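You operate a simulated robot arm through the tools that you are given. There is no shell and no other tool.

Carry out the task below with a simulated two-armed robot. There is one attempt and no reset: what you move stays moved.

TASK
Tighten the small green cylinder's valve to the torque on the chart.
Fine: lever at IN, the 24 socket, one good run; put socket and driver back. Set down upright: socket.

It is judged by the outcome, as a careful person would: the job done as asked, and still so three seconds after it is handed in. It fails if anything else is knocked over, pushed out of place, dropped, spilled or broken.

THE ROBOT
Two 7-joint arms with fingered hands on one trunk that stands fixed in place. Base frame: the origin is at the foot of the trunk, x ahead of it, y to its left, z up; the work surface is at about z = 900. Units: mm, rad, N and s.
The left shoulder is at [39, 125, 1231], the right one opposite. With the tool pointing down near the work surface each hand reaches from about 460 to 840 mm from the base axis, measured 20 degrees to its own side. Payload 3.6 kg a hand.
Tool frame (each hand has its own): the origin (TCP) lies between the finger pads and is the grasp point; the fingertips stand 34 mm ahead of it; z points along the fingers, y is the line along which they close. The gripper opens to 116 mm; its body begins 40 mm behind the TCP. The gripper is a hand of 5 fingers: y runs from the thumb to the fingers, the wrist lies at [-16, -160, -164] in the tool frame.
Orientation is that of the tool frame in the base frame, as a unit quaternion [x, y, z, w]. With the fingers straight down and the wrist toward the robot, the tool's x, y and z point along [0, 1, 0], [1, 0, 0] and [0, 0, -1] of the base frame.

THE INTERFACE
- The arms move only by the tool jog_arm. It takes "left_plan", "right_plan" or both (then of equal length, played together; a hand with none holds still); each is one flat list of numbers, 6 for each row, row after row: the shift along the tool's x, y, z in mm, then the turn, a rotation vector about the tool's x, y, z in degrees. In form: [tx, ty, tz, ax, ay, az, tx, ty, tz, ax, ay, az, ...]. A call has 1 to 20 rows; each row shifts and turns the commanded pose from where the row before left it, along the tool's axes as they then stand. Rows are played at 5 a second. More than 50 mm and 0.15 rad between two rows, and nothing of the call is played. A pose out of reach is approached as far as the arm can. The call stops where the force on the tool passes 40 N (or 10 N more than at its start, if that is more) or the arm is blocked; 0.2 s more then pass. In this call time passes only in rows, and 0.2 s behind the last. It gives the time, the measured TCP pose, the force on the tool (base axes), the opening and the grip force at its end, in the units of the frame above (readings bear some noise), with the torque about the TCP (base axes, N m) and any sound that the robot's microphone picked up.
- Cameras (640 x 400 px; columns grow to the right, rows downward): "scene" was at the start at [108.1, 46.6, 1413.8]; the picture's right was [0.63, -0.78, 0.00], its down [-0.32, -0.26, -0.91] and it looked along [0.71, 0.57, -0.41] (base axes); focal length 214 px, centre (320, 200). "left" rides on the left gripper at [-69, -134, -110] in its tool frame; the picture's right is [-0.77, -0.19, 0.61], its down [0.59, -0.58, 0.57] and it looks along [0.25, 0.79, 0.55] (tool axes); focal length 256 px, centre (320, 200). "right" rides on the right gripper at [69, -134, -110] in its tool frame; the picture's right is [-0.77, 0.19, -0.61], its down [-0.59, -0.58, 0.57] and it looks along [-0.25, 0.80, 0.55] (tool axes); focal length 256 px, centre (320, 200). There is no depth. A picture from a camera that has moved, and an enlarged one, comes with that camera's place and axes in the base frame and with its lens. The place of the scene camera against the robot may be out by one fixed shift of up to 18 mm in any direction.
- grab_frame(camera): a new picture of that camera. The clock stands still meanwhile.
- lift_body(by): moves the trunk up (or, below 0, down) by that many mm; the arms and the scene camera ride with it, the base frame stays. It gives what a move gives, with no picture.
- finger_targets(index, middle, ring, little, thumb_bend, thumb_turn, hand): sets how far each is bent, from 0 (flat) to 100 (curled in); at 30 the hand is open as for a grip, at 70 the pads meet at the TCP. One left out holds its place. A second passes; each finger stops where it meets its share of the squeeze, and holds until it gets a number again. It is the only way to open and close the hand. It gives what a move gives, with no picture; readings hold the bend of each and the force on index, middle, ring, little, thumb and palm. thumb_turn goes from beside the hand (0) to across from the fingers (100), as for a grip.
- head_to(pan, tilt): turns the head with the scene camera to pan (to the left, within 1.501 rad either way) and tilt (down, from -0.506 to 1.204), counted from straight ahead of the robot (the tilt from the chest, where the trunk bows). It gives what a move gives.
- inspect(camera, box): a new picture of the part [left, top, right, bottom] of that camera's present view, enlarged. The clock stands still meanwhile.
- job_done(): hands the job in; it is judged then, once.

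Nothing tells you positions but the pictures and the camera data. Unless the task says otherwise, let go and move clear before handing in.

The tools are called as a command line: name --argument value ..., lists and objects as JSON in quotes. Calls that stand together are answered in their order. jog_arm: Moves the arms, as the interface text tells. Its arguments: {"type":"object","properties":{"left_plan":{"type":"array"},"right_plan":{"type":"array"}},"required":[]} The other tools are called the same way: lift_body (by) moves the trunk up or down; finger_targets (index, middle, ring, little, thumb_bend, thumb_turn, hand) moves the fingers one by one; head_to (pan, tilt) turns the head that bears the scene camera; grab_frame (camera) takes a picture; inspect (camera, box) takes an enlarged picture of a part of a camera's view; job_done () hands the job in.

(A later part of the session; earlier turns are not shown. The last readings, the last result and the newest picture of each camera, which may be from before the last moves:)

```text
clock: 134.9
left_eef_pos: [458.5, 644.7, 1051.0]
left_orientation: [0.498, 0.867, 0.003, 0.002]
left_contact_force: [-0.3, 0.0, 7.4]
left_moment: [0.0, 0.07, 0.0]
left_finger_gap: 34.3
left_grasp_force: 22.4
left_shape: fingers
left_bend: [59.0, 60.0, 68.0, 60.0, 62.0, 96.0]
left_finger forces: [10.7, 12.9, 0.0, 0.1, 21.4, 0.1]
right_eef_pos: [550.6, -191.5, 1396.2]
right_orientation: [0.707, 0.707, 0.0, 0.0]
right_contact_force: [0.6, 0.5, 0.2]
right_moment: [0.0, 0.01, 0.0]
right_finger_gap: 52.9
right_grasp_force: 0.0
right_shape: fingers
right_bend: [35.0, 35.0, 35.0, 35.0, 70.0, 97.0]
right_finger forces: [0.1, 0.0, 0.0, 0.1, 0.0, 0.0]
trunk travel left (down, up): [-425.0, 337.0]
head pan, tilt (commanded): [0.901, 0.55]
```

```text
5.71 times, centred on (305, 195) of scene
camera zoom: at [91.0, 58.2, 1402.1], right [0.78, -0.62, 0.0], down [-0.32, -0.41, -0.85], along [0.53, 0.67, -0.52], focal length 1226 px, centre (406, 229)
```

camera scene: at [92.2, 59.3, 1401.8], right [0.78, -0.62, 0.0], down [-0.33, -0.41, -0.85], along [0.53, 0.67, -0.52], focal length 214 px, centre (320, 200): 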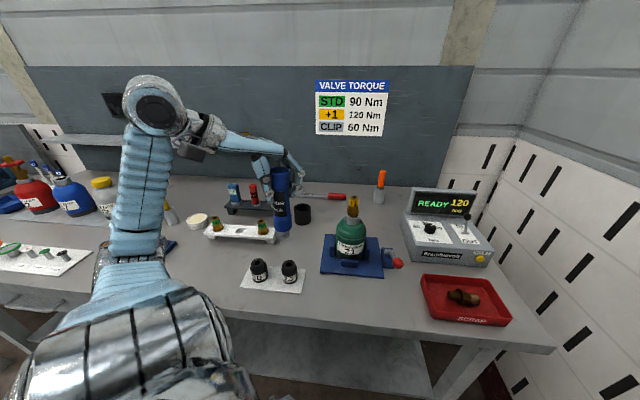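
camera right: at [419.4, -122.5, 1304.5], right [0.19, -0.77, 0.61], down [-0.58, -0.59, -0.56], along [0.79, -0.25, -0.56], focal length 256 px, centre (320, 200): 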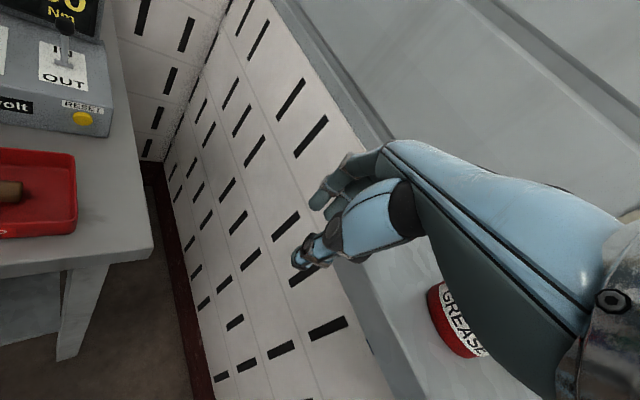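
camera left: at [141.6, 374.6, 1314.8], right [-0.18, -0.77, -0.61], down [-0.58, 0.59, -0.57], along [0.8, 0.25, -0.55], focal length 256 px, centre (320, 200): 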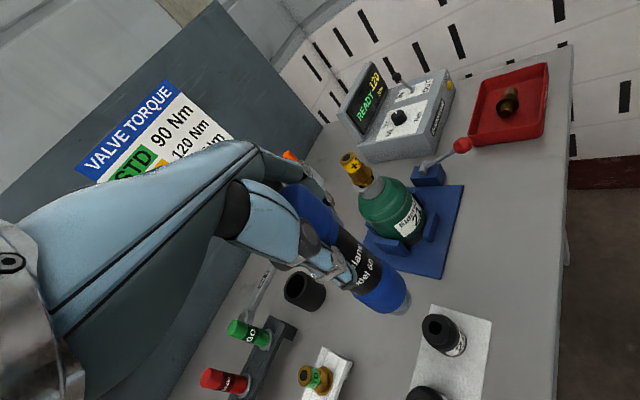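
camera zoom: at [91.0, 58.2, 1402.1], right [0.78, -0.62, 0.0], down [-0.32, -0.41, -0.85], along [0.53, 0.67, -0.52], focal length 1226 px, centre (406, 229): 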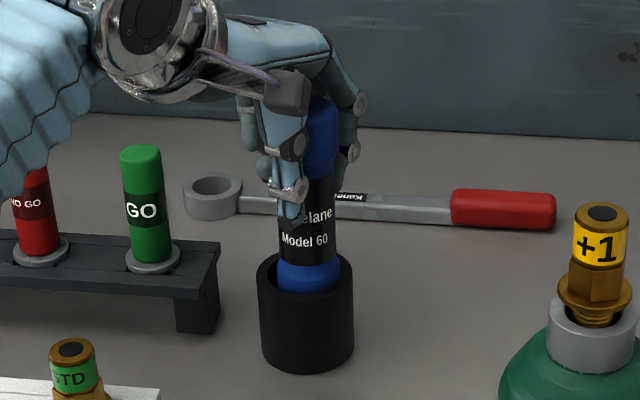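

It stopped about 6 mm short, so the stub is probably resting beside the hole in the cup's floor. I'll ease up, shift by about 2 mm back toward the original axis, and lower again.

jog_arm --left_plan '[0, 0, -3, 0, 0, 0, 2.4, 0.5, 0, 0, 0, 0, 0, 0, 3, 0, 0, 0, 0, 0, 3, 0, 0, 0, 0, 0, 0, 0, 0, 0]'

inspect --camera "scene" --box '[275, 160, 335, 230]'

inspect --camera "left" --box '[250, 170, 450, 350]'

```text
clock: 136.1
left_eef_pos: [456.5, 645.8, 1050.2]
left_orientation: [0.498, 0.867, 0.004, 0.003]
left_contact_force: [-0.3, 2.0, 22.8]
left_moment: [-0.1, 0.05, 0.0]
left_finger_gap: 34.2
left_grasp_force: 24.6
left_shape: fingers
left_bend: [59.0, 60.0, 68.0, 60.0, 62.0, 96.0]
left_finger forces: [11.9, 13.7, 0.0, 0.0, 23.9, 0.0]
right_eef_pos: [550.1, -192.3, 1396.6]
right_orientation: [0.707, 0.707, 0.001, -0.001]
right_contact_force: [-0.2, -0.1, 0.7]
right_moment: [-0.03, 0.0, 0.01]
right_finger_gap: 53.2
right_grasp_force: 0.1
right_shape: fingers
right_bend: [35.0, 35.0, 35.0, 35.0, 70.0, 97.0]
right_finger forces: [0.0, 0.1, 0.0, 0.0, 0.0, 0.1]
trunk travel left (down, up): [-425.0, 337.0]
head pan, tilt (commanded): [0.901, 0.55]
```

```text
5.71 times, centred on (305, 195) of scene
camera zoom: at [89.8, 56.5, 1402.4], right [0.78, -0.62, 0.0], down [-0.32, -0.41, -0.85], along [0.53, 0.67, -0.52], focal length 1226 px, centre (406, 229)
```

zoom: 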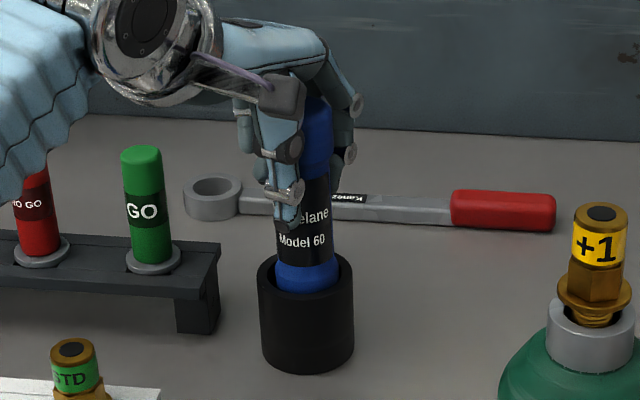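

```text
2.22 times, centred on (350, 260) of left
camera zoom: at [376.1, 518.2, 1160.2], right [0.23, -0.76, -0.61], down [-0.79, 0.22, -0.57], along [0.57, 0.62, -0.55], focal length 569 px, centre (253, 67)
```

zoom: 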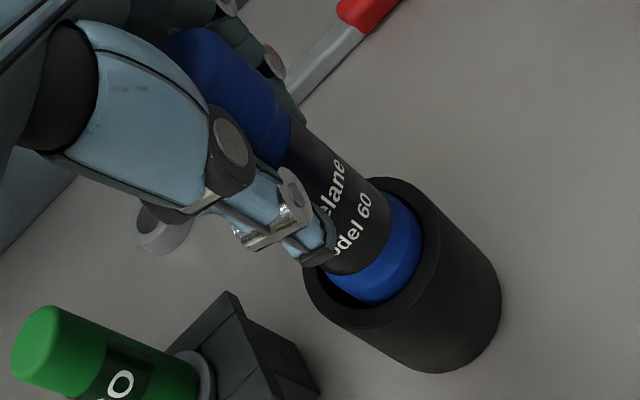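

jog_arm --left_plan '[0, 0, -5, 0, 0, 0, 0.5, 1.8, 0, 0, 0, 0, 0, 0, 2, 0, 0, 0, 0, 0, 2, 0, 0, 0, 0, 0, 0, 0, 0, 0]'

jog_arm --left_plan '[1, 0, 0, 0, 0, 0, 0, 0, 1, 0, 0, 0, 0, 0, 0, 0, 0, 0]'

```text
clock: 137.3
left_eef_pos: [457.9, 647.1, 1049.7]
left_orientation: [0.498, 0.867, 0.004, 0.002]
left_contact_force: [-1.3, 0.8, 22.9]
left_moment: [-0.15, 0.08, -0.01]
left_finger_gap: 34.1
left_grasp_force: 24.6
left_shape: fingers
left_bend: [59.0, 60.0, 68.0, 60.0, 62.0, 96.0]
left_finger forces: [11.7, 12.9, 0.1, 0.0, 23.8, 0.1]
right_eef_pos: [550.3, -192.2, 1396.9]
right_orientation: [0.707, 0.707, 0.001, -0.001]
right_contact_force: [0.2, 0.0, 0.6]
right_moment: [-0.03, 0.01, -0.01]
right_finger_gap: 52.9
right_grasp_force: 0.1
right_shape: fingers
right_bend: [35.0, 35.0, 35.0, 35.0, 70.0, 97.0]
right_finger forces: [0.1, 0.1, 0.1, 0.0, 0.0, 0.0]
trunk travel left (down, up): [-425.0, 337.0]
head pan, tilt (commanded): [0.901, 0.55]
```

```text
clock: 138.1
left_eef_pos: [456.8, 647.9, 1048.3]
left_orientation: [0.498, 0.867, 0.004, 0.003]
left_contact_force: [-0.3, 1.8, 27.9]
left_moment: [-0.14, 0.05, 0.0]
left_finger_gap: 33.9
left_grasp_force: 25.3
left_shape: fingers
left_bend: [60.0, 60.0, 68.0, 60.0, 62.0, 96.0]
left_finger forces: [12.1, 13.7, 0.1, 0.1, 24.6, 0.0]
right_eef_pos: [550.0, -192.8, 1396.8]
right_orientation: [0.707, 0.707, 0.001, -0.001]
right_contact_force: [-0.2, 0.3, 0.6]
right_moment: [0.0, 0.02, 0.0]
right_finger_gap: 53.0
right_grasp_force: 0.0
right_shape: fingers
right_bend: [35.0, 35.0, 35.0, 35.0, 70.0, 97.0]
right_finger forces: [0.0, 0.0, 0.1, 0.0, 0.1, 0.1]
trunk travel left (down, up): [-425.0, 337.0]
head pan, tilt (commanded): [0.901, 0.55]
```

I'll take the pressure off, let go so the driver can settle by itself in the cup, and look.

jog_arm --left_plan '[-0.5, 0, -4, 0, 0, 0, 0, 0, 0, 0, 0, 0]'

finger_targets --hand "left" --index 54 --middle 54 --ring 48 --little 48 --thumb_bend 54

inspect --camera "scene" --box '[275, 160, 335, 230]'

inspect --camera "left" --box '[250, 170, 450, 350]'

```text
clock: 138.7
left_eef_pos: [456.6, 647.8, 1049.3]
left_orientation: [0.498, 0.867, 0.001, 0.001]
left_contact_force: [-0.5, 1.7, 17.6]
left_moment: [-0.02, 0.0, 0.0]
left_finger_gap: 34.0
left_grasp_force: 24.9
left_shape: fingers
left_bend: [60.0, 60.0, 68.0, 60.0, 62.0, 96.0]
left_finger forces: [12.1, 13.7, 0.0, 0.0, 23.7, 0.0]
right_eef_pos: [549.8, -191.6, 1396.5]
right_orientation: [0.707, 0.707, 0.001, -0.001]
right_contact_force: [0.3, -0.1, -0.9]
right_moment: [0.01, 0.02, 0.02]
right_finger_gap: 53.1
right_grasp_force: 0.0
right_shape: fingers
right_bend: [35.0, 35.0, 35.0, 35.0, 70.0, 97.0]
right_finger forces: [0.1, 0.1, 0.0, 0.0, 0.0, 0.1]
trunk travel left (down, up): [-425.0, 337.0]
head pan, tilt (commanded): [0.901, 0.55]
```

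```text
clock: 139.7
left_eef_pos: [459.1, 650.2, 1047.9]
left_orientation: [0.498, 0.867, 0.0, 0.0]
left_contact_force: [0.0, 1.2, 0.1]
left_moment: [-0.03, 0.04, -0.01]
left_finger_gap: 47.4
left_grasp_force: 0.3
left_shape: fingers
left_bend: [54.0, 53.0, 48.0, 48.0, 54.0, 97.0]
left_finger forces: [0.1, 0.4, 0.1, 0.0, 0.0, 0.0]
right_eef_pos: [552.3, -188.5, 1397.6]
right_orientation: [0.707, 0.707, -0.001, 0.0]
right_contact_force: [-0.3, -0.7, 0.2]
right_moment: [-0.01, 0.01, -0.02]
right_finger_gap: 53.1
right_grasp_force: 0.1
right_shape: fingers
right_bend: [35.0, 35.0, 35.0, 35.0, 70.0, 97.0]
right_finger forces: [0.0, 0.1, 0.0, 0.1, 0.0, 0.1]
trunk travel left (down, up): [-425.0, 337.0]
head pan, tilt (commanded): [0.901, 0.55]
```

```text
5.71 times, centred on (305, 195) of scene
camera zoom: at [92.0, 59.0, 1401.9], right [0.78, -0.62, 0.0], down [-0.33, -0.41, -0.85], along [0.53, 0.67, -0.52], focal length 1226 px, centre (406, 229)
```

zoom: 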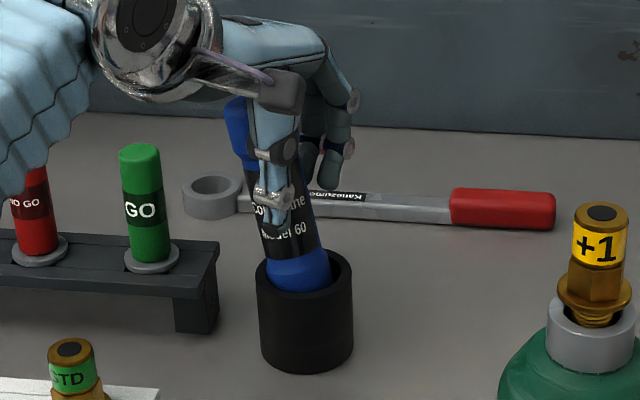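

```text
2.22 times, centred on (350, 260) of left
camera zoom: at [379.0, 521.6, 1159.9], right [0.23, -0.76, -0.61], down [-0.79, 0.22, -0.57], along [0.56, 0.61, -0.55], focal length 569 px, centre (253, 67)
```

zoom: 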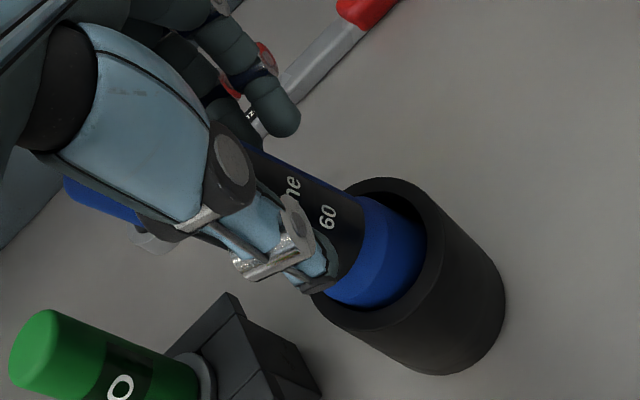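

The driver has tipped over to one side inside the cup, since its stub isn't in the hole. I'll look carefully from both cameras before moving anything.

inspect --camera "scene" --box '[285, 165, 320, 215]'

inspect --camera "left" --box '[180, 180, 420, 350]'

```text
8.00 times, centred on (302, 190) of scene
camera zoom: at [92.0, 59.0, 1401.9], right [0.78, -0.62, 0.0], down [-0.33, -0.41, -0.85], along [0.53, 0.67, -0.52], focal length 1716 px, centre (460, 280)
```

zoom: 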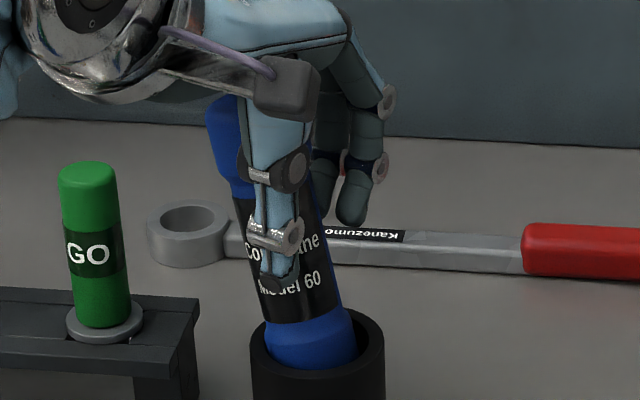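

```text
2.35 times, centred on (300, 265) of left
camera zoom: at [379.0, 521.6, 1159.9], right [0.23, -0.76, -0.61], down [-0.79, 0.22, -0.57], along [0.56, 0.61, -0.55], focal length 602 px, centre (367, 47)
```

zoom: 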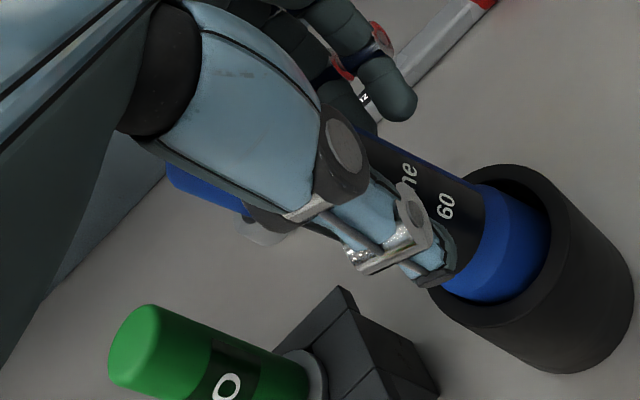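

The driver leans about 15° toward the left but the thumb and fingers still straddle its body. I'll grip it again right here so it can't fall, then lift it out along its own axis.

finger_targets --hand "left" --index 72 --middle 72 --ring 60 --little 50 --thumb_bend 72

inspect --camera "scene" --box '[275, 160, 335, 230]'

inspect --camera "left" --box '[180, 180, 420, 350]'

```text
clock: 140.7
left_eef_pos: [461.0, 647.3, 1049.3]
left_orientation: [0.499, 0.867, 0.001, 0.001]
left_contact_force: [13.9, -7.5, 0.8]
left_moment: [-0.23, -0.46, -0.13]
left_finger_gap: 0.1
left_grasp_force: 10.4
left_shape: fingers
left_bend: [72.0, 65.0, 60.0, 50.0, 70.0, 95.0]
left_finger forces: [0.1, 12.4, 0.1, 0.0, 9.8, 0.0]
right_eef_pos: [553.1, -191.3, 1395.7]
right_orientation: [0.708, 0.706, 0.0, -0.002]
right_contact_force: [-0.5, -0.2, -0.1]
right_moment: [0.02, 0.01, 0.01]
right_finger_gap: 53.4
right_grasp_force: 0.1
right_shape: fingers
right_bend: [35.0, 35.0, 35.0, 35.0, 70.0, 97.0]
right_finger forces: [0.0, 0.1, 0.1, 0.0, 0.1, 0.0]
trunk travel left (down, up): [-425.0, 337.0]
head pan, tilt (commanded): [0.901, 0.55]
```

```text
5.71 times, centred on (305, 195) of scene
camera zoom: at [94.4, 57.2, 1401.8], right [0.78, -0.62, 0.0], down [-0.33, -0.41, -0.85], along [0.53, 0.67, -0.52], focal length 1226 px, centre (406, 229)
```

zoom: 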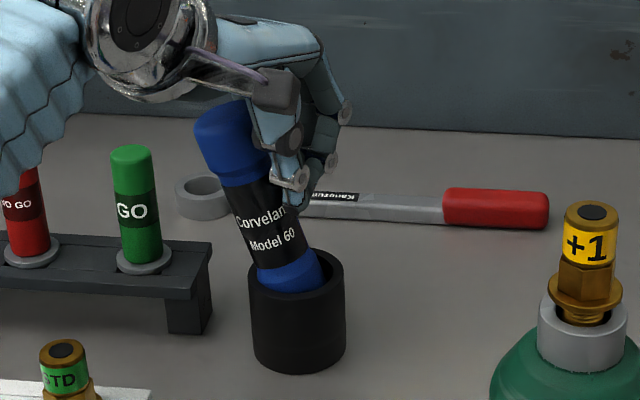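

```text
2.35 times, centred on (300, 265) of left
camera zoom: at [380.6, 520.0, 1160.6], right [0.23, -0.76, -0.61], down [-0.79, 0.22, -0.57], along [0.57, 0.61, -0.55], focal length 602 px, centre (367, 47)
```

zoom: 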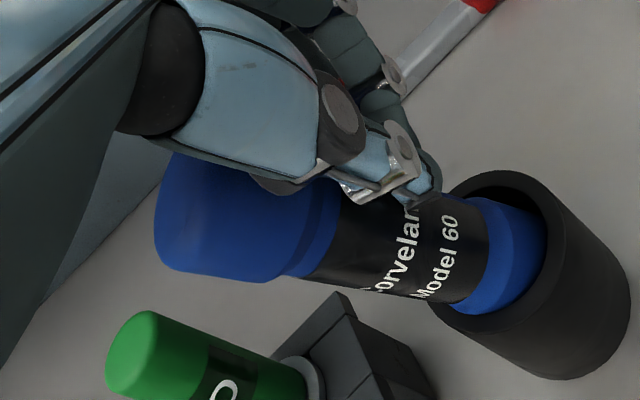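

Closing pushed the driver further over; the cup is holding it at its limit. I'll open the hand and back straight away from it on the free side.

finger_targets --hand "left" --index 45 --middle 45 --ring 45 --little 45 --thumb_bend 45

inspect --camera "scene" --box '[275, 160, 335, 230]'

inspect --camera "left" --box '[180, 180, 420, 350]'

```text
clock: 141.7
left_eef_pos: [459.2, 650.0, 1047.4]
left_orientation: [0.498, 0.867, 0.001, 0.001]
left_contact_force: [-0.4, 0.6, -0.3]
left_moment: [-0.02, 0.01, 0.03]
left_finger_gap: 73.6
left_grasp_force: 0.0
left_shape: fingers
left_bend: [45.0, 45.0, 45.0, 45.0, 45.0, 97.0]
left_finger forces: [0.0, 0.0, 0.1, 0.1, 0.0, 0.0]
right_eef_pos: [552.2, -189.9, 1394.8]
right_orientation: [0.707, 0.708, -0.001, 0.0]
right_contact_force: [-0.6, -0.4, 0.8]
right_moment: [0.02, 0.0, 0.02]
right_finger_gap: 53.3
right_grasp_force: 0.0
right_shape: fingers
right_bend: [35.0, 35.0, 35.0, 35.0, 70.0, 97.0]
right_finger forces: [0.1, 0.0, 0.0, 0.1, 0.1, 0.0]
trunk travel left (down, up): [-425.0, 337.0]
head pan, tilt (commanded): [0.901, 0.55]
```

```text
5.71 times, centred on (305, 195) of scene
camera zoom: at [91.9, 58.8, 1401.9], right [0.78, -0.62, 0.0], down [-0.32, -0.41, -0.85], along [0.53, 0.67, -0.52], focal length 1226 px, centre (406, 229)
```

zoom: 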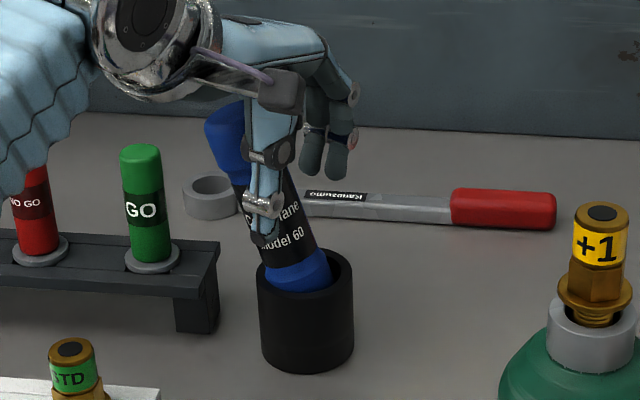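

```text
2.35 times, centred on (300, 265) of left
camera zoom: at [378.6, 521.7, 1160.3], right [0.23, -0.76, -0.61], down [-0.79, 0.22, -0.57], along [0.56, 0.61, -0.55], focal length 602 px, centre (367, 47)
```

zoom: 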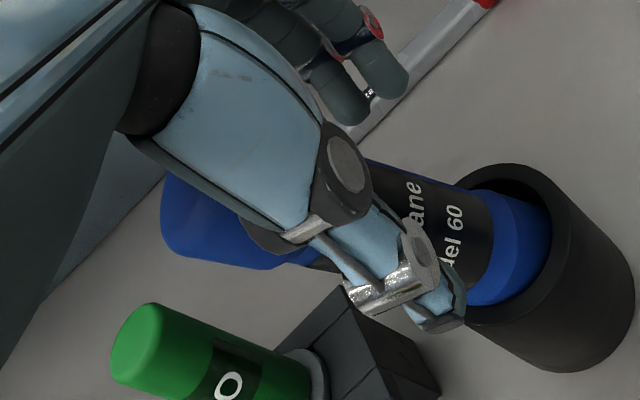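

It's now leaning freely, apparently only nudged by the hand. I'll withdraw slowly to the free side and see how it settles.

jog_arm --left_plan '[-8, 0, 0, 0, 0, 0, -8, 0, 0, 0, 0, 0, 0, 0, 0, 0, 0, 0]'

inspect --camera "scene" --box '[275, 160, 335, 230]'

inspect --camera "left" --box '[180, 180, 420, 350]'

```text
clock: 142.5
left_eef_pos: [466.8, 634.1, 1048.9]
left_orientation: [0.498, 0.867, 0.0, 0.001]
left_contact_force: [0.0, 0.8, -0.6]
left_moment: [0.05, 0.0, -0.02]
left_finger_gap: 73.3
left_grasp_force: 0.1
left_shape: fingers
left_bend: [45.0, 45.0, 45.0, 45.0, 45.0, 97.0]
left_finger forces: [0.1, 0.0, 0.1, 0.0, 0.1, 0.0]
right_eef_pos: [551.4, -189.5, 1396.5]
right_orientation: [0.707, 0.707, -0.001, -0.001]
right_contact_force: [0.6, 0.2, -0.5]
right_moment: [-0.02, -0.01, -0.03]
right_finger_gap: 52.9
right_grasp_force: 0.0
right_shape: fingers
right_bend: [35.0, 35.0, 35.0, 35.0, 70.0, 97.0]
right_finger forces: [0.0, 0.0, 0.0, 0.0, 0.0, 0.0]
trunk travel left (down, up): [-425.0, 337.0]
head pan, tilt (commanded): [0.901, 0.55]
```

```text
5.71 times, centred on (305, 195) of scene
camera zoom: at [91.9, 59.0, 1401.9], right [0.78, -0.62, 0.0], down [-0.32, -0.41, -0.85], along [0.53, 0.67, -0.52], focal length 1226 px, centre (406, 229)
```

zoom: 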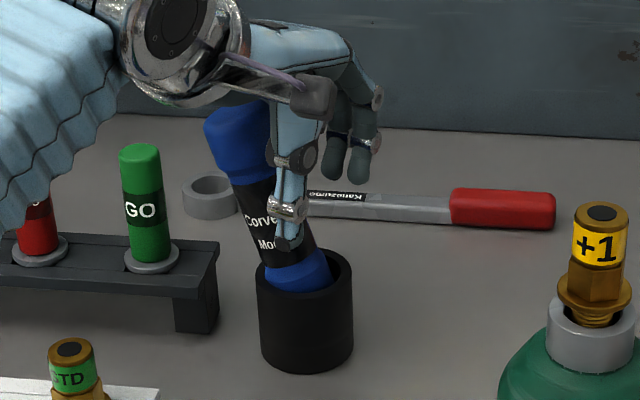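

```text
2.35 times, centred on (300, 265) of left
camera zoom: at [386.8, 507.3, 1160.3], right [0.23, -0.76, -0.61], down [-0.79, 0.22, -0.57], along [0.56, 0.61, -0.55], focal length 602 px, centre (367, 47)
```

zoom: 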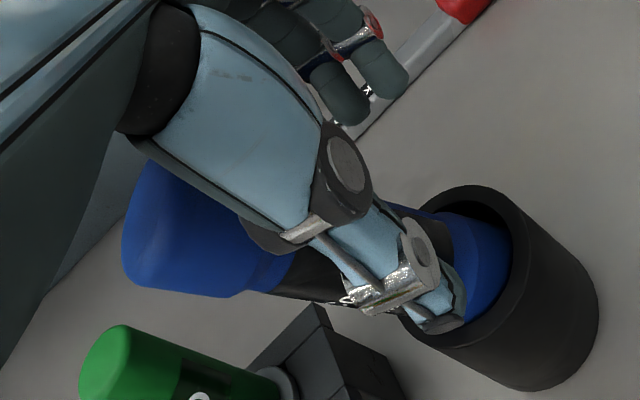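

It stays put on its own, wedged against the cup rim. Withdrawing the rest of the way and going up.

jog_arm --left_plan '[-20, 0, 0, 0, 0, 0, -20, 0, 0, 0, 0, 0, -20, 0, 0, 0, 0, 0, 0, 0, -30, 0, 0, 0, 0, 0, -40, 0, 0, 0, 0, 0, -40, 0, 0, 0, 0, 0, 0, 0, 0, 0]'

inspect --camera "scene" --box '[275, 150, 335, 220]'

grab_frame --camera "left"

```text
clock: 144.1
left_eef_pos: [497.5, 581.3, 1163.1]
left_orientation: [0.497, 0.868, 0.0, 0.001]
left_contact_force: [0.1, 0.2, -0.2]
left_moment: [-0.02, -0.02, -0.02]
left_finger_gap: 73.7
left_grasp_force: 0.2
left_shape: fingers
left_bend: [45.0, 45.0, 45.0, 45.0, 45.0, 97.0]
left_finger forces: [0.0, 0.0, 0.0, 0.0, 0.1, 0.0]
right_eef_pos: [553.1, -188.9, 1395.8]
right_orientation: [0.707, 0.707, -0.001, -0.001]
right_contact_force: [0.2, 0.8, -0.2]
right_moment: [0.02, -0.02, 0.0]
right_finger_gap: 53.0
right_grasp_force: 0.0
right_shape: fingers
right_bend: [35.0, 35.0, 35.0, 35.0, 70.0, 97.0]
right_finger forces: [0.0, 0.0, 0.1, 0.0, 0.0, 0.0]
trunk travel left (down, up): [-425.0, 337.0]
head pan, tilt (commanded): [0.901, 0.55]
```

```text
5.71 times, centred on (305, 185) of scene
camera zoom: at [92.1, 59.3, 1401.8], right [0.78, -0.62, 0.0], down [-0.33, -0.41, -0.85], along [0.53, 0.67, -0.52], focal length 1226 px, centre (406, 286)
```

zoom: 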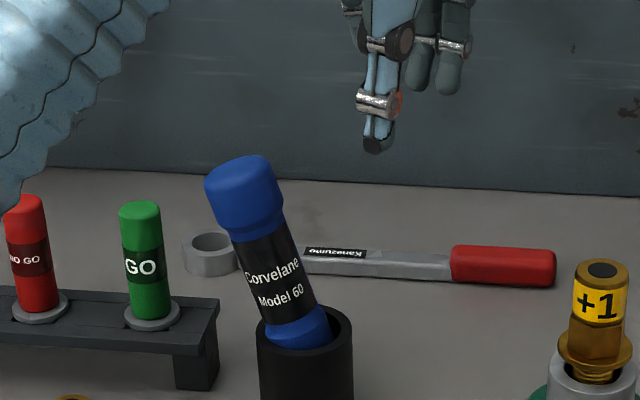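

```text
taken
camera left: at [416.6, 454.5, 1274.3], right [0.23, -0.76, -0.61], down [-0.79, 0.22, -0.57], along [0.56, 0.61, -0.55], focal length 256 px, centre (320, 200)
```

left: 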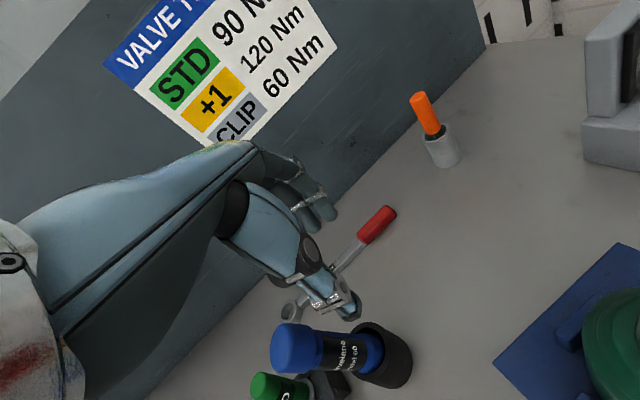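

The driver is stable, leaning in its cup. I'll measure its exact pose for a matching re-grip.

inspect --camera "left" --box '[260, 300, 430, 400]'

inspect --camera "scene" --box '[280, 170, 320, 225]'

```text
3.76 times, centred on (345, 350) of left
camera zoom: at [416.6, 454.5, 1274.3], right [0.23, -0.76, -0.61], down [-0.79, 0.22, -0.57], along [0.56, 0.61, -0.55], focal length 964 px, centre (226, -365)
```

zoom: 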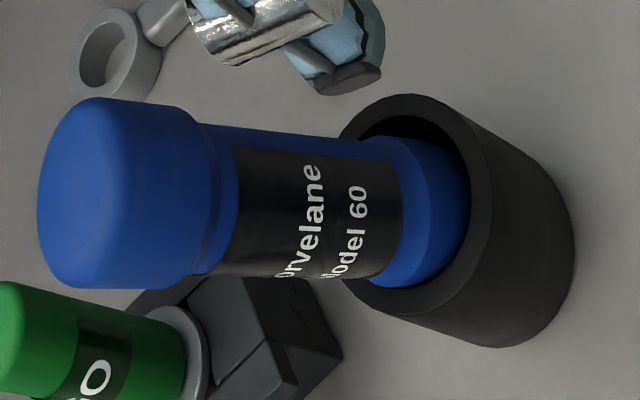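

```text
7.27 times, centred on (300, 198) of scene
camera zoom: at [92.1, 59.3, 1401.8], right [0.78, -0.62, 0.0], down [-0.33, -0.41, -0.85], along [0.53, 0.67, -0.52], focal length 1560 px, centre (466, 218)
```

zoom: 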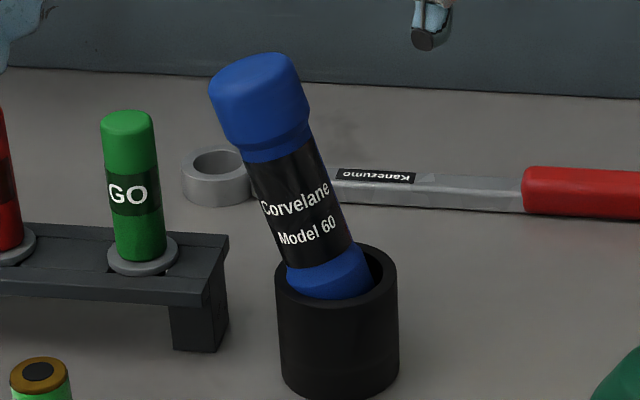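

The driver's cap top is at about (433, 664, 1080), leaning 16° along the bench-left direction. I'll turn and tilt the hand to match its axis and move over it.

jog_arm --left_plan '[0, 0, -25, 0, 0, 0, 0, 0, 0, 0, 0, -8.1, 0, 0, 0, 0, 0, -8.1, 0, 0, 0, 0, -8, 0, 0, 0, 0, 0, -8, 0, 42.4, 5.2, -1.7, 0, 0, 0, 42.4, 5.2, -1.7, 0, 0, 0, 42.4, 5.2, -1.7, 0, 0, 0, 0, 0, 0, 0, 0, 0]'

grab_frame --camera "left"

inspect --camera "scene" --box '[250, 120, 350, 230]'

```text
clock: 146.1
left_eef_pos: [416.1, 681.0, 1153.6]
left_orientation: [0.368, 0.919, -0.051, 0.13]
left_contact_force: [0.2, 0.3, 0.3]
left_moment: [0.0, 0.02, 0.02]
left_finger_gap: 73.8
left_grasp_force: 0.0
left_shape: fingers
left_bend: [45.0, 45.0, 45.0, 45.0, 45.0, 97.0]
left_finger forces: [0.0, 0.0, 0.0, 0.0, 0.1, 0.0]
right_eef_pos: [553.0, -191.0, 1396.7]
right_orientation: [0.707, 0.707, -0.001, 0.0]
right_contact_force: [-0.8, 0.2, 0.4]
right_moment: [0.03, 0.01, -0.01]
right_finger_gap: 53.3
right_grasp_force: 0.0
right_shape: fingers
right_bend: [35.0, 35.0, 35.0, 35.0, 70.0, 97.0]
right_finger forces: [0.0, 0.0, 0.1, 0.0, 0.0, 0.0]
trunk travel left (down, up): [-425.0, 337.0]
head pan, tilt (commanded): [0.901, 0.55]
```

```text
taken
camera left: at [350.7, 557.2, 1280.0], right [0.53, -0.76, -0.37], down [-0.69, -0.13, -0.71], along [0.49, 0.63, -0.6], focal length 256 px, centre (320, 200)
```

left: 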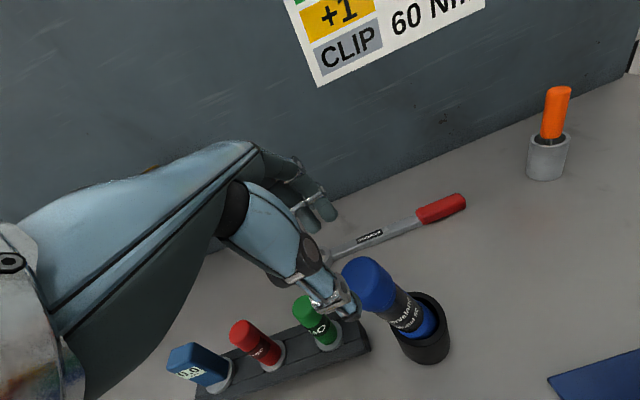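

```text
3.64 times, centred on (300, 175) of scene
camera zoom: at [92.3, 58.4, 1401.9], right [0.78, -0.62, 0.0], down [-0.33, -0.41, -0.85], along [0.53, 0.67, -0.52], focal length 780 px, centre (393, 291)
```

zoom: 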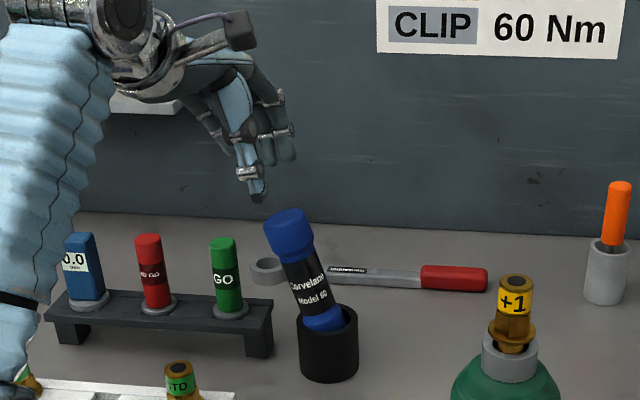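

inspect --camera "left" --box '[320, 240, 460, 370]'

```text
3.08 times, centred on (390, 305) of left
camera zoom: at [350.7, 557.2, 1280.0], right [0.53, -0.76, -0.37], down [-0.69, -0.13, -0.71], along [0.49, 0.63, -0.6], focal length 788 px, centre (105, -123)
```

zoom: 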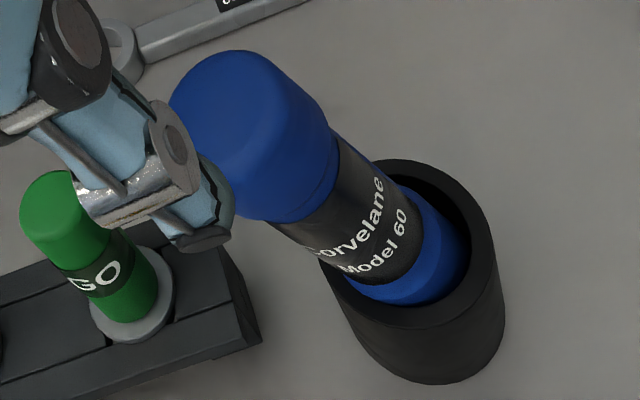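

jog_arm --left_plan '[4, -1, 20, 0, 0, 0, 0, 0, 35, 0, 0, 0, 0, 0, 35, 0, 0, 0, 0, 0, 0, 0, 0, 0]'

inspect --camera "left" --box '[250, 170, 450, 350]'

inspect --camera "scene" --box '[265, 150, 345, 230]'

```text
clock: 147.1
left_eef_pos: [431.5, 664.0, 1068.0]
left_orientation: [0.366, 0.92, -0.051, 0.131]
left_contact_force: [0.0, -0.5, 0.6]
left_moment: [-0.01, 0.0, 0.02]
left_finger_gap: 73.7
left_grasp_force: 0.1
left_shape: fingers
left_bend: [45.0, 45.0, 45.0, 45.0, 45.0, 97.0]
left_finger forces: [0.0, 0.0, 0.1, 0.0, 0.0, 0.0]
right_eef_pos: [553.7, -189.1, 1395.9]
right_orientation: [0.707, 0.707, -0.001, 0.0]
right_contact_force: [1.1, 0.8, -0.1]
right_moment: [0.01, -0.02, 0.0]
right_finger_gap: 53.0
right_grasp_force: 0.0
right_shape: fingers
right_bend: [35.0, 35.0, 35.0, 35.0, 70.0, 97.0]
right_finger forces: [0.0, 0.0, 0.0, 0.1, 0.0, 0.0]
trunk travel left (down, up): [-425.0, 337.0]
head pan, tilt (commanded): [0.901, 0.55]
```

```text
2.22 times, centred on (350, 260) of left
camera zoom: at [366.1, 542.2, 1193.2], right [0.53, -0.76, -0.37], down [-0.69, -0.13, -0.71], along [0.49, 0.64, -0.6], focal length 569 px, centre (253, 67)
```

zoom: 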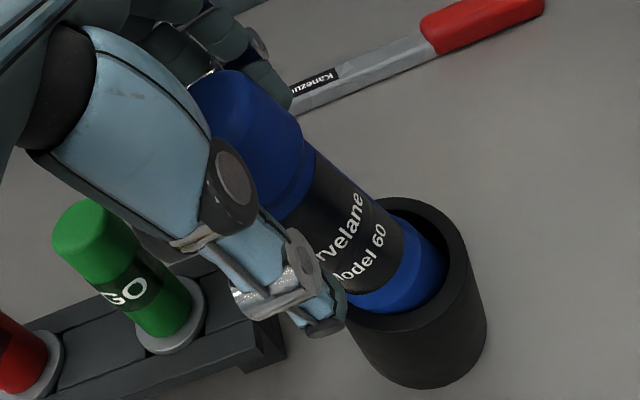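

```text
5.00 times, centred on (305, 190) of scene
camera zoom: at [91.7, 58.8, 1401.9], right [0.78, -0.62, 0.0], down [-0.32, -0.41, -0.85], along [0.53, 0.67, -0.52], focal length 1072 px, centre (395, 250)
```

zoom: 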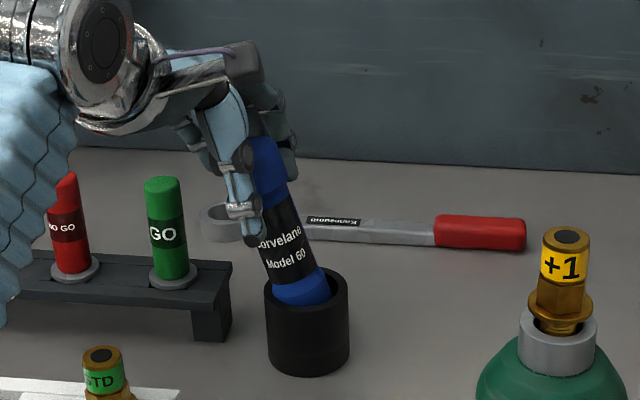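

jog_arm --left_plan '[0, 0, 12, 0, 0, 0, 0, 0, 9, 0, 0, 0, 0, 0, 0, 0, 0, 0]'

finger_targets --hand "left" --index 57 --middle 57 --ring 55 --little 50 --thumb_bend 57

inspect --camera "left" --box '[250, 170, 450, 350]'

inspect --camera "scene" --box '[265, 150, 345, 230]'

```text
clock: 147.9
left_eef_pos: [437.9, 660.5, 1046.4]
left_orientation: [0.367, 0.92, -0.051, 0.13]
left_contact_force: [0.6, 0.1, 0.5]
left_moment: [0.03, -0.01, -0.03]
left_finger_gap: 73.7
left_grasp_force: 0.1
left_shape: fingers
left_bend: [45.0, 45.0, 45.0, 45.0, 45.0, 97.0]
left_finger forces: [0.0, 0.0, 0.1, 0.0, 0.0, 0.1]
right_eef_pos: [551.6, -189.9, 1396.3]
right_orientation: [0.707, 0.707, -0.001, -0.001]
right_contact_force: [-0.7, 0.9, -0.1]
right_moment: [-0.01, 0.01, -0.01]
right_finger_gap: 52.9
right_grasp_force: 0.0
right_shape: fingers
right_bend: [35.0, 35.0, 35.0, 35.0, 70.0, 97.0]
right_finger forces: [0.0, 0.0, 0.0, 0.1, 0.1, 0.0]
trunk travel left (down, up): [-425.0, 337.0]
head pan, tilt (commanded): [0.901, 0.55]
```

```text
clock: 148.9
left_eef_pos: [436.8, 660.4, 1047.4]
left_orientation: [0.367, 0.919, -0.051, 0.131]
left_contact_force: [0.9, 1.2, -0.2]
left_moment: [-0.01, 0.0, 0.03]
left_finger_gap: 42.5
left_grasp_force: 0.5
left_shape: fingers
left_bend: [56.0, 56.0, 55.0, 50.0, 56.0, 97.0]
left_finger forces: [0.0, 0.6, 0.0, 0.0, 0.0, 0.0]
right_eef_pos: [551.6, -190.6, 1396.3]
right_orientation: [0.707, 0.707, 0.0, -0.001]
right_contact_force: [0.4, 0.5, 0.1]
right_moment: [0.0, 0.0, 0.0]
right_finger_gap: 52.9
right_grasp_force: 0.1
right_shape: fingers
right_bend: [35.0, 35.0, 35.0, 35.0, 70.0, 97.0]
right_finger forces: [0.1, 0.0, 0.0, 0.0, 0.1, 0.0]
trunk travel left (down, up): [-425.0, 337.0]
head pan, tilt (commanded): [0.901, 0.55]
```

```text
2.22 times, centred on (350, 260) of left
camera zoom: at [371.3, 538.0, 1173.5], right [0.53, -0.76, -0.37], down [-0.69, -0.14, -0.71], along [0.49, 0.63, -0.6], focal length 569 px, centre (253, 67)
```

zoom: 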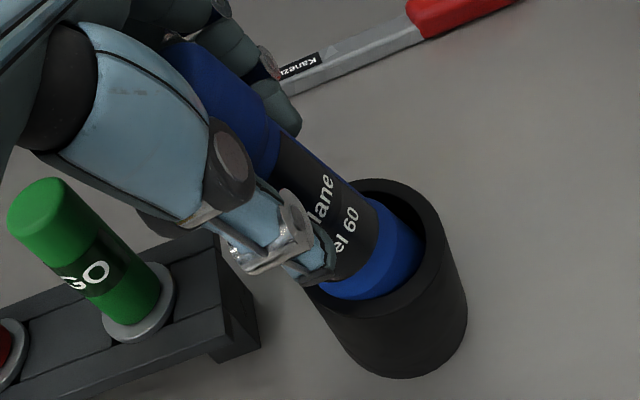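

```text
5.00 times, centred on (305, 190) of scene
camera zoom: at [91.9, 59.0, 1401.9], right [0.78, -0.62, 0.0], down [-0.32, -0.41, -0.85], along [0.53, 0.67, -0.52], focal length 1072 px, centre (395, 250)
```

zoom: 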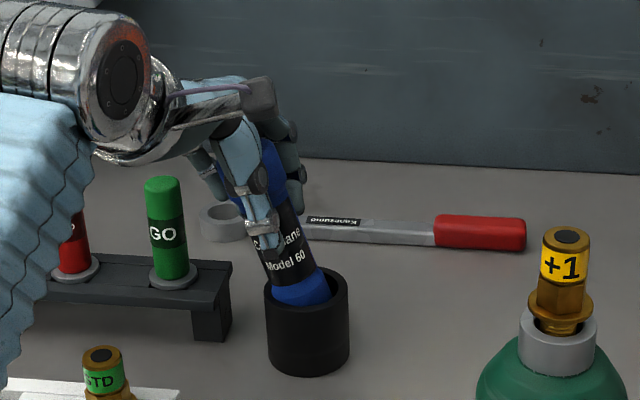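

The hand now straddles it just as in the first grasp. Closing.

finger_targets --hand "left" --index 72 --middle 72 --ring 66 --little 58 --thumb_bend 72

inspect --camera "left" --box '[250, 170, 450, 350]'

inspect --camera "scene" --box '[265, 150, 345, 230]'

```text
clock: 149.9
left_eef_pos: [437.2, 660.2, 1048.7]
left_orientation: [0.367, 0.92, -0.051, 0.131]
left_contact_force: [1.4, 0.9, 0.3]
left_moment: [0.07, -0.04, 0.02]
left_finger_gap: 31.7
left_grasp_force: 21.7
left_shape: fingers
left_bend: [60.0, 58.0, 66.0, 57.0, 62.0, 97.0]
left_finger forces: [10.8, 12.4, 0.1, 0.1, 19.8, 0.0]
right_eef_pos: [552.9, -189.1, 1396.2]
right_orientation: [0.708, 0.707, -0.001, 0.0]
right_contact_force: [-0.3, 0.7, 0.0]
right_moment: [-0.01, 0.03, 0.02]
right_finger_gap: 53.4
right_grasp_force: 0.1
right_shape: fingers
right_bend: [35.0, 35.0, 35.0, 35.0, 70.0, 97.0]
right_finger forces: [0.1, 0.0, 0.0, 0.0, 0.1, 0.0]
trunk travel left (down, up): [-425.0, 337.0]
head pan, tilt (commanded): [0.901, 0.55]
```

```text
2.22 times, centred on (350, 260) of left
camera zoom: at [371.6, 538.2, 1173.3], right [0.53, -0.76, -0.37], down [-0.69, -0.14, -0.71], along [0.49, 0.63, -0.6], focal length 569 px, centre (253, 67)
```

zoom: 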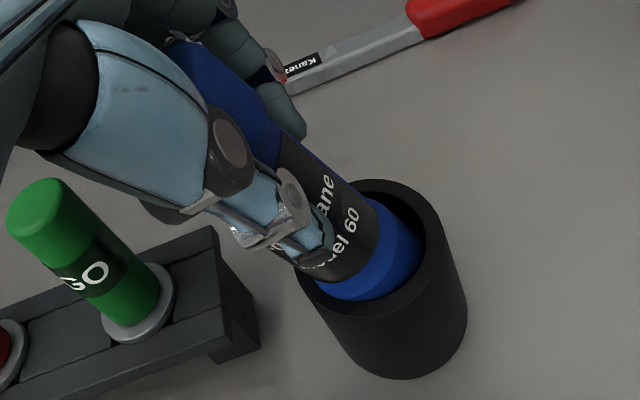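

```text
5.00 times, centred on (305, 190) of scene
camera zoom: at [92.2, 59.4, 1401.8], right [0.78, -0.62, 0.0], down [-0.33, -0.41, -0.85], along [0.53, 0.67, -0.52], focal length 1072 px, centre (395, 250)
```

zoom: 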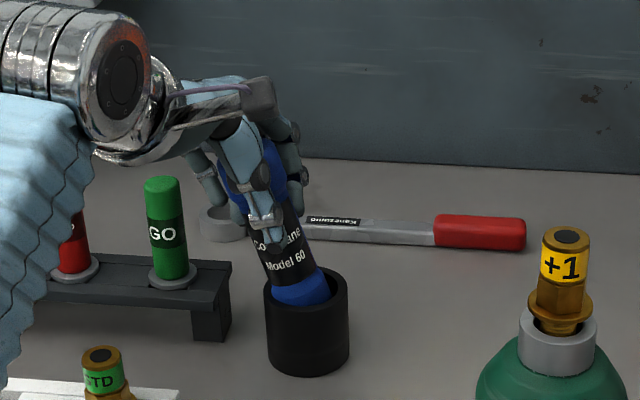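

Firm hold again. Lifting it out along its own axis, then I'll straighten it in the air.

jog_arm --left_plan '[0, 0, -10, 0, 0, 0, 0, 0, -15, 0, 0, 0, 0, 0, -25, 0, 0, 0, 0, 0, -30, 0, 0, 0, 0, 0, -20, 0, 0, 0, 0, 0, 0, 0, 0, 0]'

inspect --camera "scene" --box '[245, 110, 345, 230]'

inspect --camera "left" --box '[250, 170, 450, 350]'

```text
clock: 151.3
left_eef_pos: [415.5, 681.5, 1142.0]
left_orientation: [0.367, 0.92, -0.052, 0.13]
left_contact_force: [0.2, -0.9, -8.0]
left_moment: [0.04, 0.05, -0.01]
left_finger_gap: 31.7
left_grasp_force: 19.5
left_shape: fingers
left_bend: [60.0, 58.0, 66.0, 57.0, 62.0, 97.0]
left_finger forces: [9.0, 11.9, 0.0, 0.1, 17.9, 0.0]
right_eef_pos: [552.3, -188.7, 1396.6]
right_orientation: [0.707, 0.707, -0.001, 0.0]
right_contact_force: [-0.1, 0.3, 0.0]
right_moment: [0.01, -0.02, 0.03]
right_finger_gap: 53.3
right_grasp_force: 0.1
right_shape: fingers
right_bend: [35.0, 35.0, 35.0, 35.0, 70.0, 97.0]
right_finger forces: [0.0, 0.0, 0.1, 0.1, 0.1, 0.0]
trunk travel left (down, up): [-425.0, 337.0]
head pan, tilt (commanded): [0.901, 0.55]
```

```text
3.33 times, centred on (295, 170) of scene
camera zoom: at [92.6, 60.2, 1401.7], right [0.78, -0.62, 0.0], down [-0.33, -0.41, -0.85], along [0.53, 0.67, -0.52], focal length 715 px, centre (403, 300)
```

zoom: 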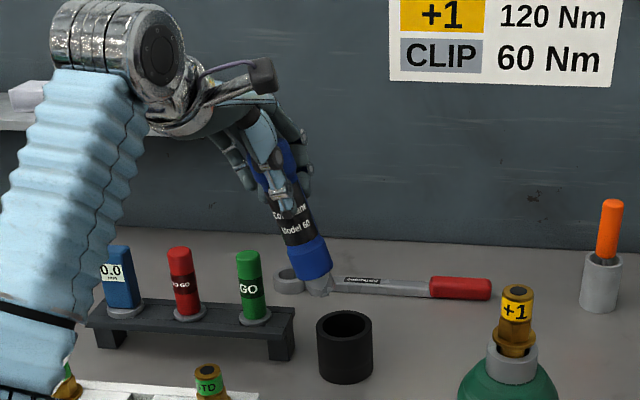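

```text
2.22 times, centred on (350, 260) of left
camera zoom: at [350.0, 559.6, 1268.8], right [0.53, -0.76, -0.37], down [-0.69, -0.14, -0.71], along [0.49, 0.63, -0.6], focal length 569 px, centre (253, 67)
```

zoom: 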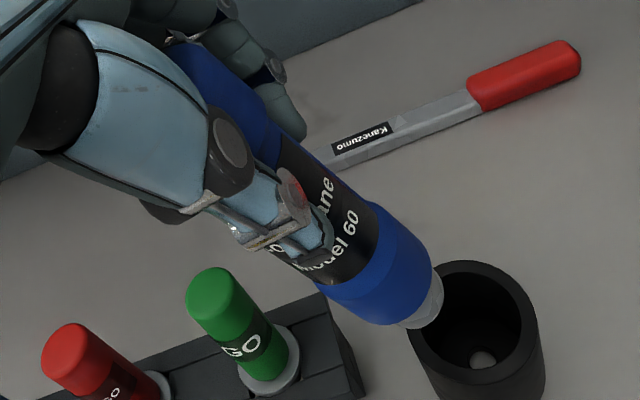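

Recovered, and the cup hasn't moved. I'll straighten the hand and move above the cup to re-seat the driver properly.

jog_arm --left_plan '[0, 0, -30, 0, 0, 0, 0, 0, 0, 0, 8, 0, 0, 0, 0, 0, 8, 0, 0, 0, 0, 0, 0, 8.1, 0, 0, 0, 0, 0, 8.1, 0, 0, 0, 0, 0, 0]'

inspect --camera "scene" --box '[245, 90, 345, 230]'

inspect --camera "left" --box '[250, 170, 450, 350]'

```text
clock: 152.7
left_eef_pos: [410.8, 687.2, 1171.2]
left_orientation: [0.499, 0.867, 0.0, 0.001]
left_contact_force: [0.3, -0.2, -7.2]
left_moment: [0.01, 0.02, 0.02]
left_finger_gap: 31.5
left_grasp_force: 19.5
left_shape: fingers
left_bend: [60.0, 58.0, 66.0, 57.0, 62.0, 96.0]
left_finger forces: [9.7, 11.3, 0.1, 0.0, 18.0, 0.0]
right_eef_pos: [552.2, -188.2, 1396.0]
right_orientation: [0.706, 0.708, 0.0, -0.001]
right_contact_force: [-0.2, 0.2, 0.6]
right_moment: [-0.02, 0.0, -0.01]
right_finger_gap: 53.0
right_grasp_force: 0.0
right_shape: fingers
right_bend: [35.0, 35.0, 35.0, 35.0, 70.0, 97.0]
right_finger forces: [0.0, 0.1, 0.0, 0.0, 0.0, 0.0]
trunk travel left (down, up): [-425.0, 337.0]
head pan, tilt (commanded): [0.901, 0.55]
```

```text
2.86 times, centred on (295, 160) of scene
camera zoom: at [92.4, 59.9, 1401.8], right [0.78, -0.62, 0.0], down [-0.33, -0.41, -0.85], along [0.53, 0.67, -0.52], focal length 613 px, centre (391, 314)
```

zoom: 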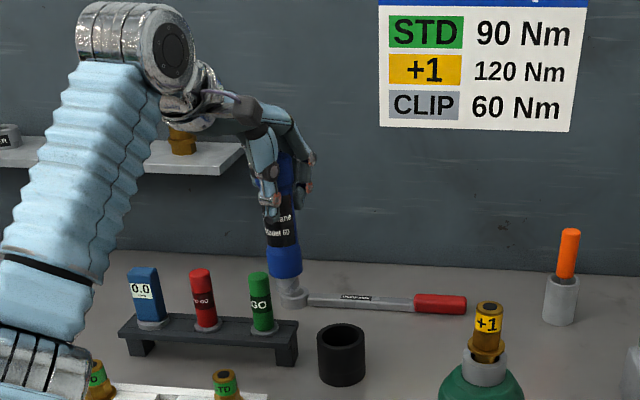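

```text
2.22 times, centred on (350, 260) of left
camera zoom: at [330.7, 559.1, 1282.1], right [0.23, -0.76, -0.61], down [-0.79, 0.22, -0.57], along [0.56, 0.61, -0.55], focal length 569 px, centre (253, 67)
```

zoom: 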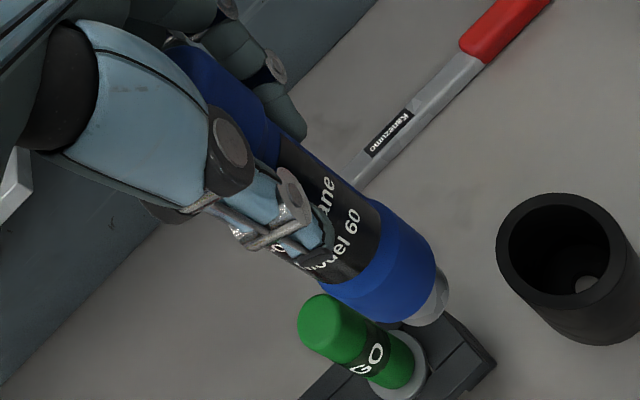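

Comparing with the first lift, the driver is parallel to the hand and shifted about 3 mm, so the matching hand position over the cup is about (459.6, 643.9). Moving there.

jog_arm --left_plan '[-31, 10.2, 0, 0, 0, 0, -31, 10.1, 0, 0, 0, 0, 0, 0, 30, 0, 0, 0, 0, 0, 25, 0, 0, 0, 0, 0, 0, 0, 0, 0, 0, 0, 0, 0, 0, 0]'

inspect --camera "left" --box '[350, 250, 450, 350]'

inspect --camera "scene" --box '[275, 150, 335, 225]'

```text
clock: 154.1
left_eef_pos: [459.5, 644.0, 1114.3]
left_orientation: [0.499, 0.867, 0.0, 0.002]
left_contact_force: [-0.5, -1.0, -7.1]
left_moment: [-0.05, -0.03, -0.02]
left_finger_gap: 31.5
left_grasp_force: 19.2
left_shape: fingers
left_bend: [60.0, 58.0, 66.0, 57.0, 62.0, 96.0]
left_finger forces: [9.7, 11.4, 0.0, 0.0, 17.8, 0.0]
right_eef_pos: [553.0, -188.6, 1396.3]
right_orientation: [0.707, 0.707, -0.002, 0.001]
right_contact_force: [0.5, 0.4, 0.1]
right_moment: [0.0, 0.0, 0.0]
right_finger_gap: 53.1
right_grasp_force: 0.1
right_shape: fingers
right_bend: [35.0, 35.0, 35.0, 35.0, 70.0, 97.0]
right_finger forces: [0.1, 0.0, 0.0, 0.0, 0.0, 0.1]
trunk travel left (down, up): [-425.0, 337.0]
head pan, tilt (commanded): [0.901, 0.55]
```

```text
4.00 times, centred on (400, 300) of left
camera zoom: at [379.1, 516.0, 1226.3], right [0.23, -0.76, -0.61], down [-0.79, 0.22, -0.57], along [0.56, 0.61, -0.55], focal length 1024 px, centre (0, -200)
```

zoom: 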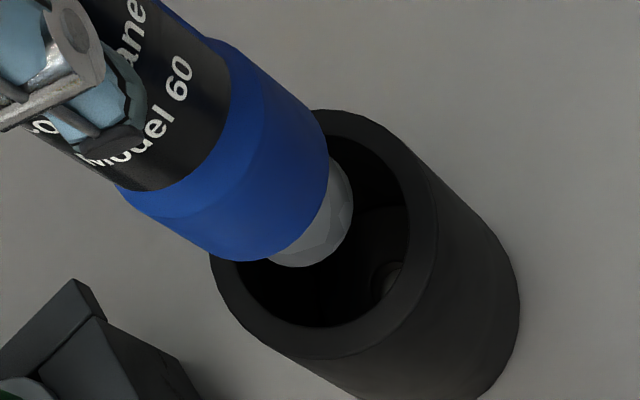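

```text
5.33 times, centred on (305, 188) of scene
camera zoom: at [92.7, 60.3, 1401.8], right [0.78, -0.62, 0.0], down [-0.33, -0.41, -0.85], along [0.53, 0.67, -0.52], focal length 1144 px, centre (400, 267)
```

zoom: 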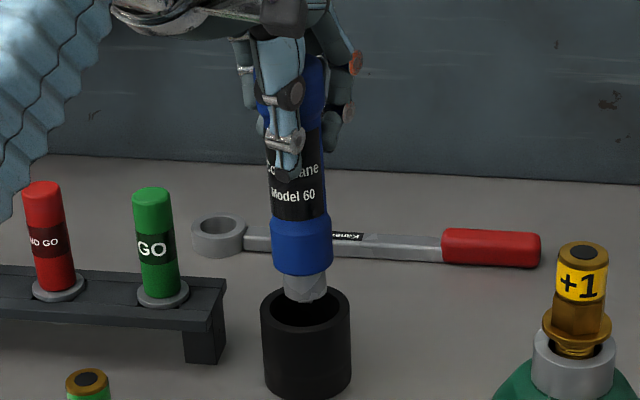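

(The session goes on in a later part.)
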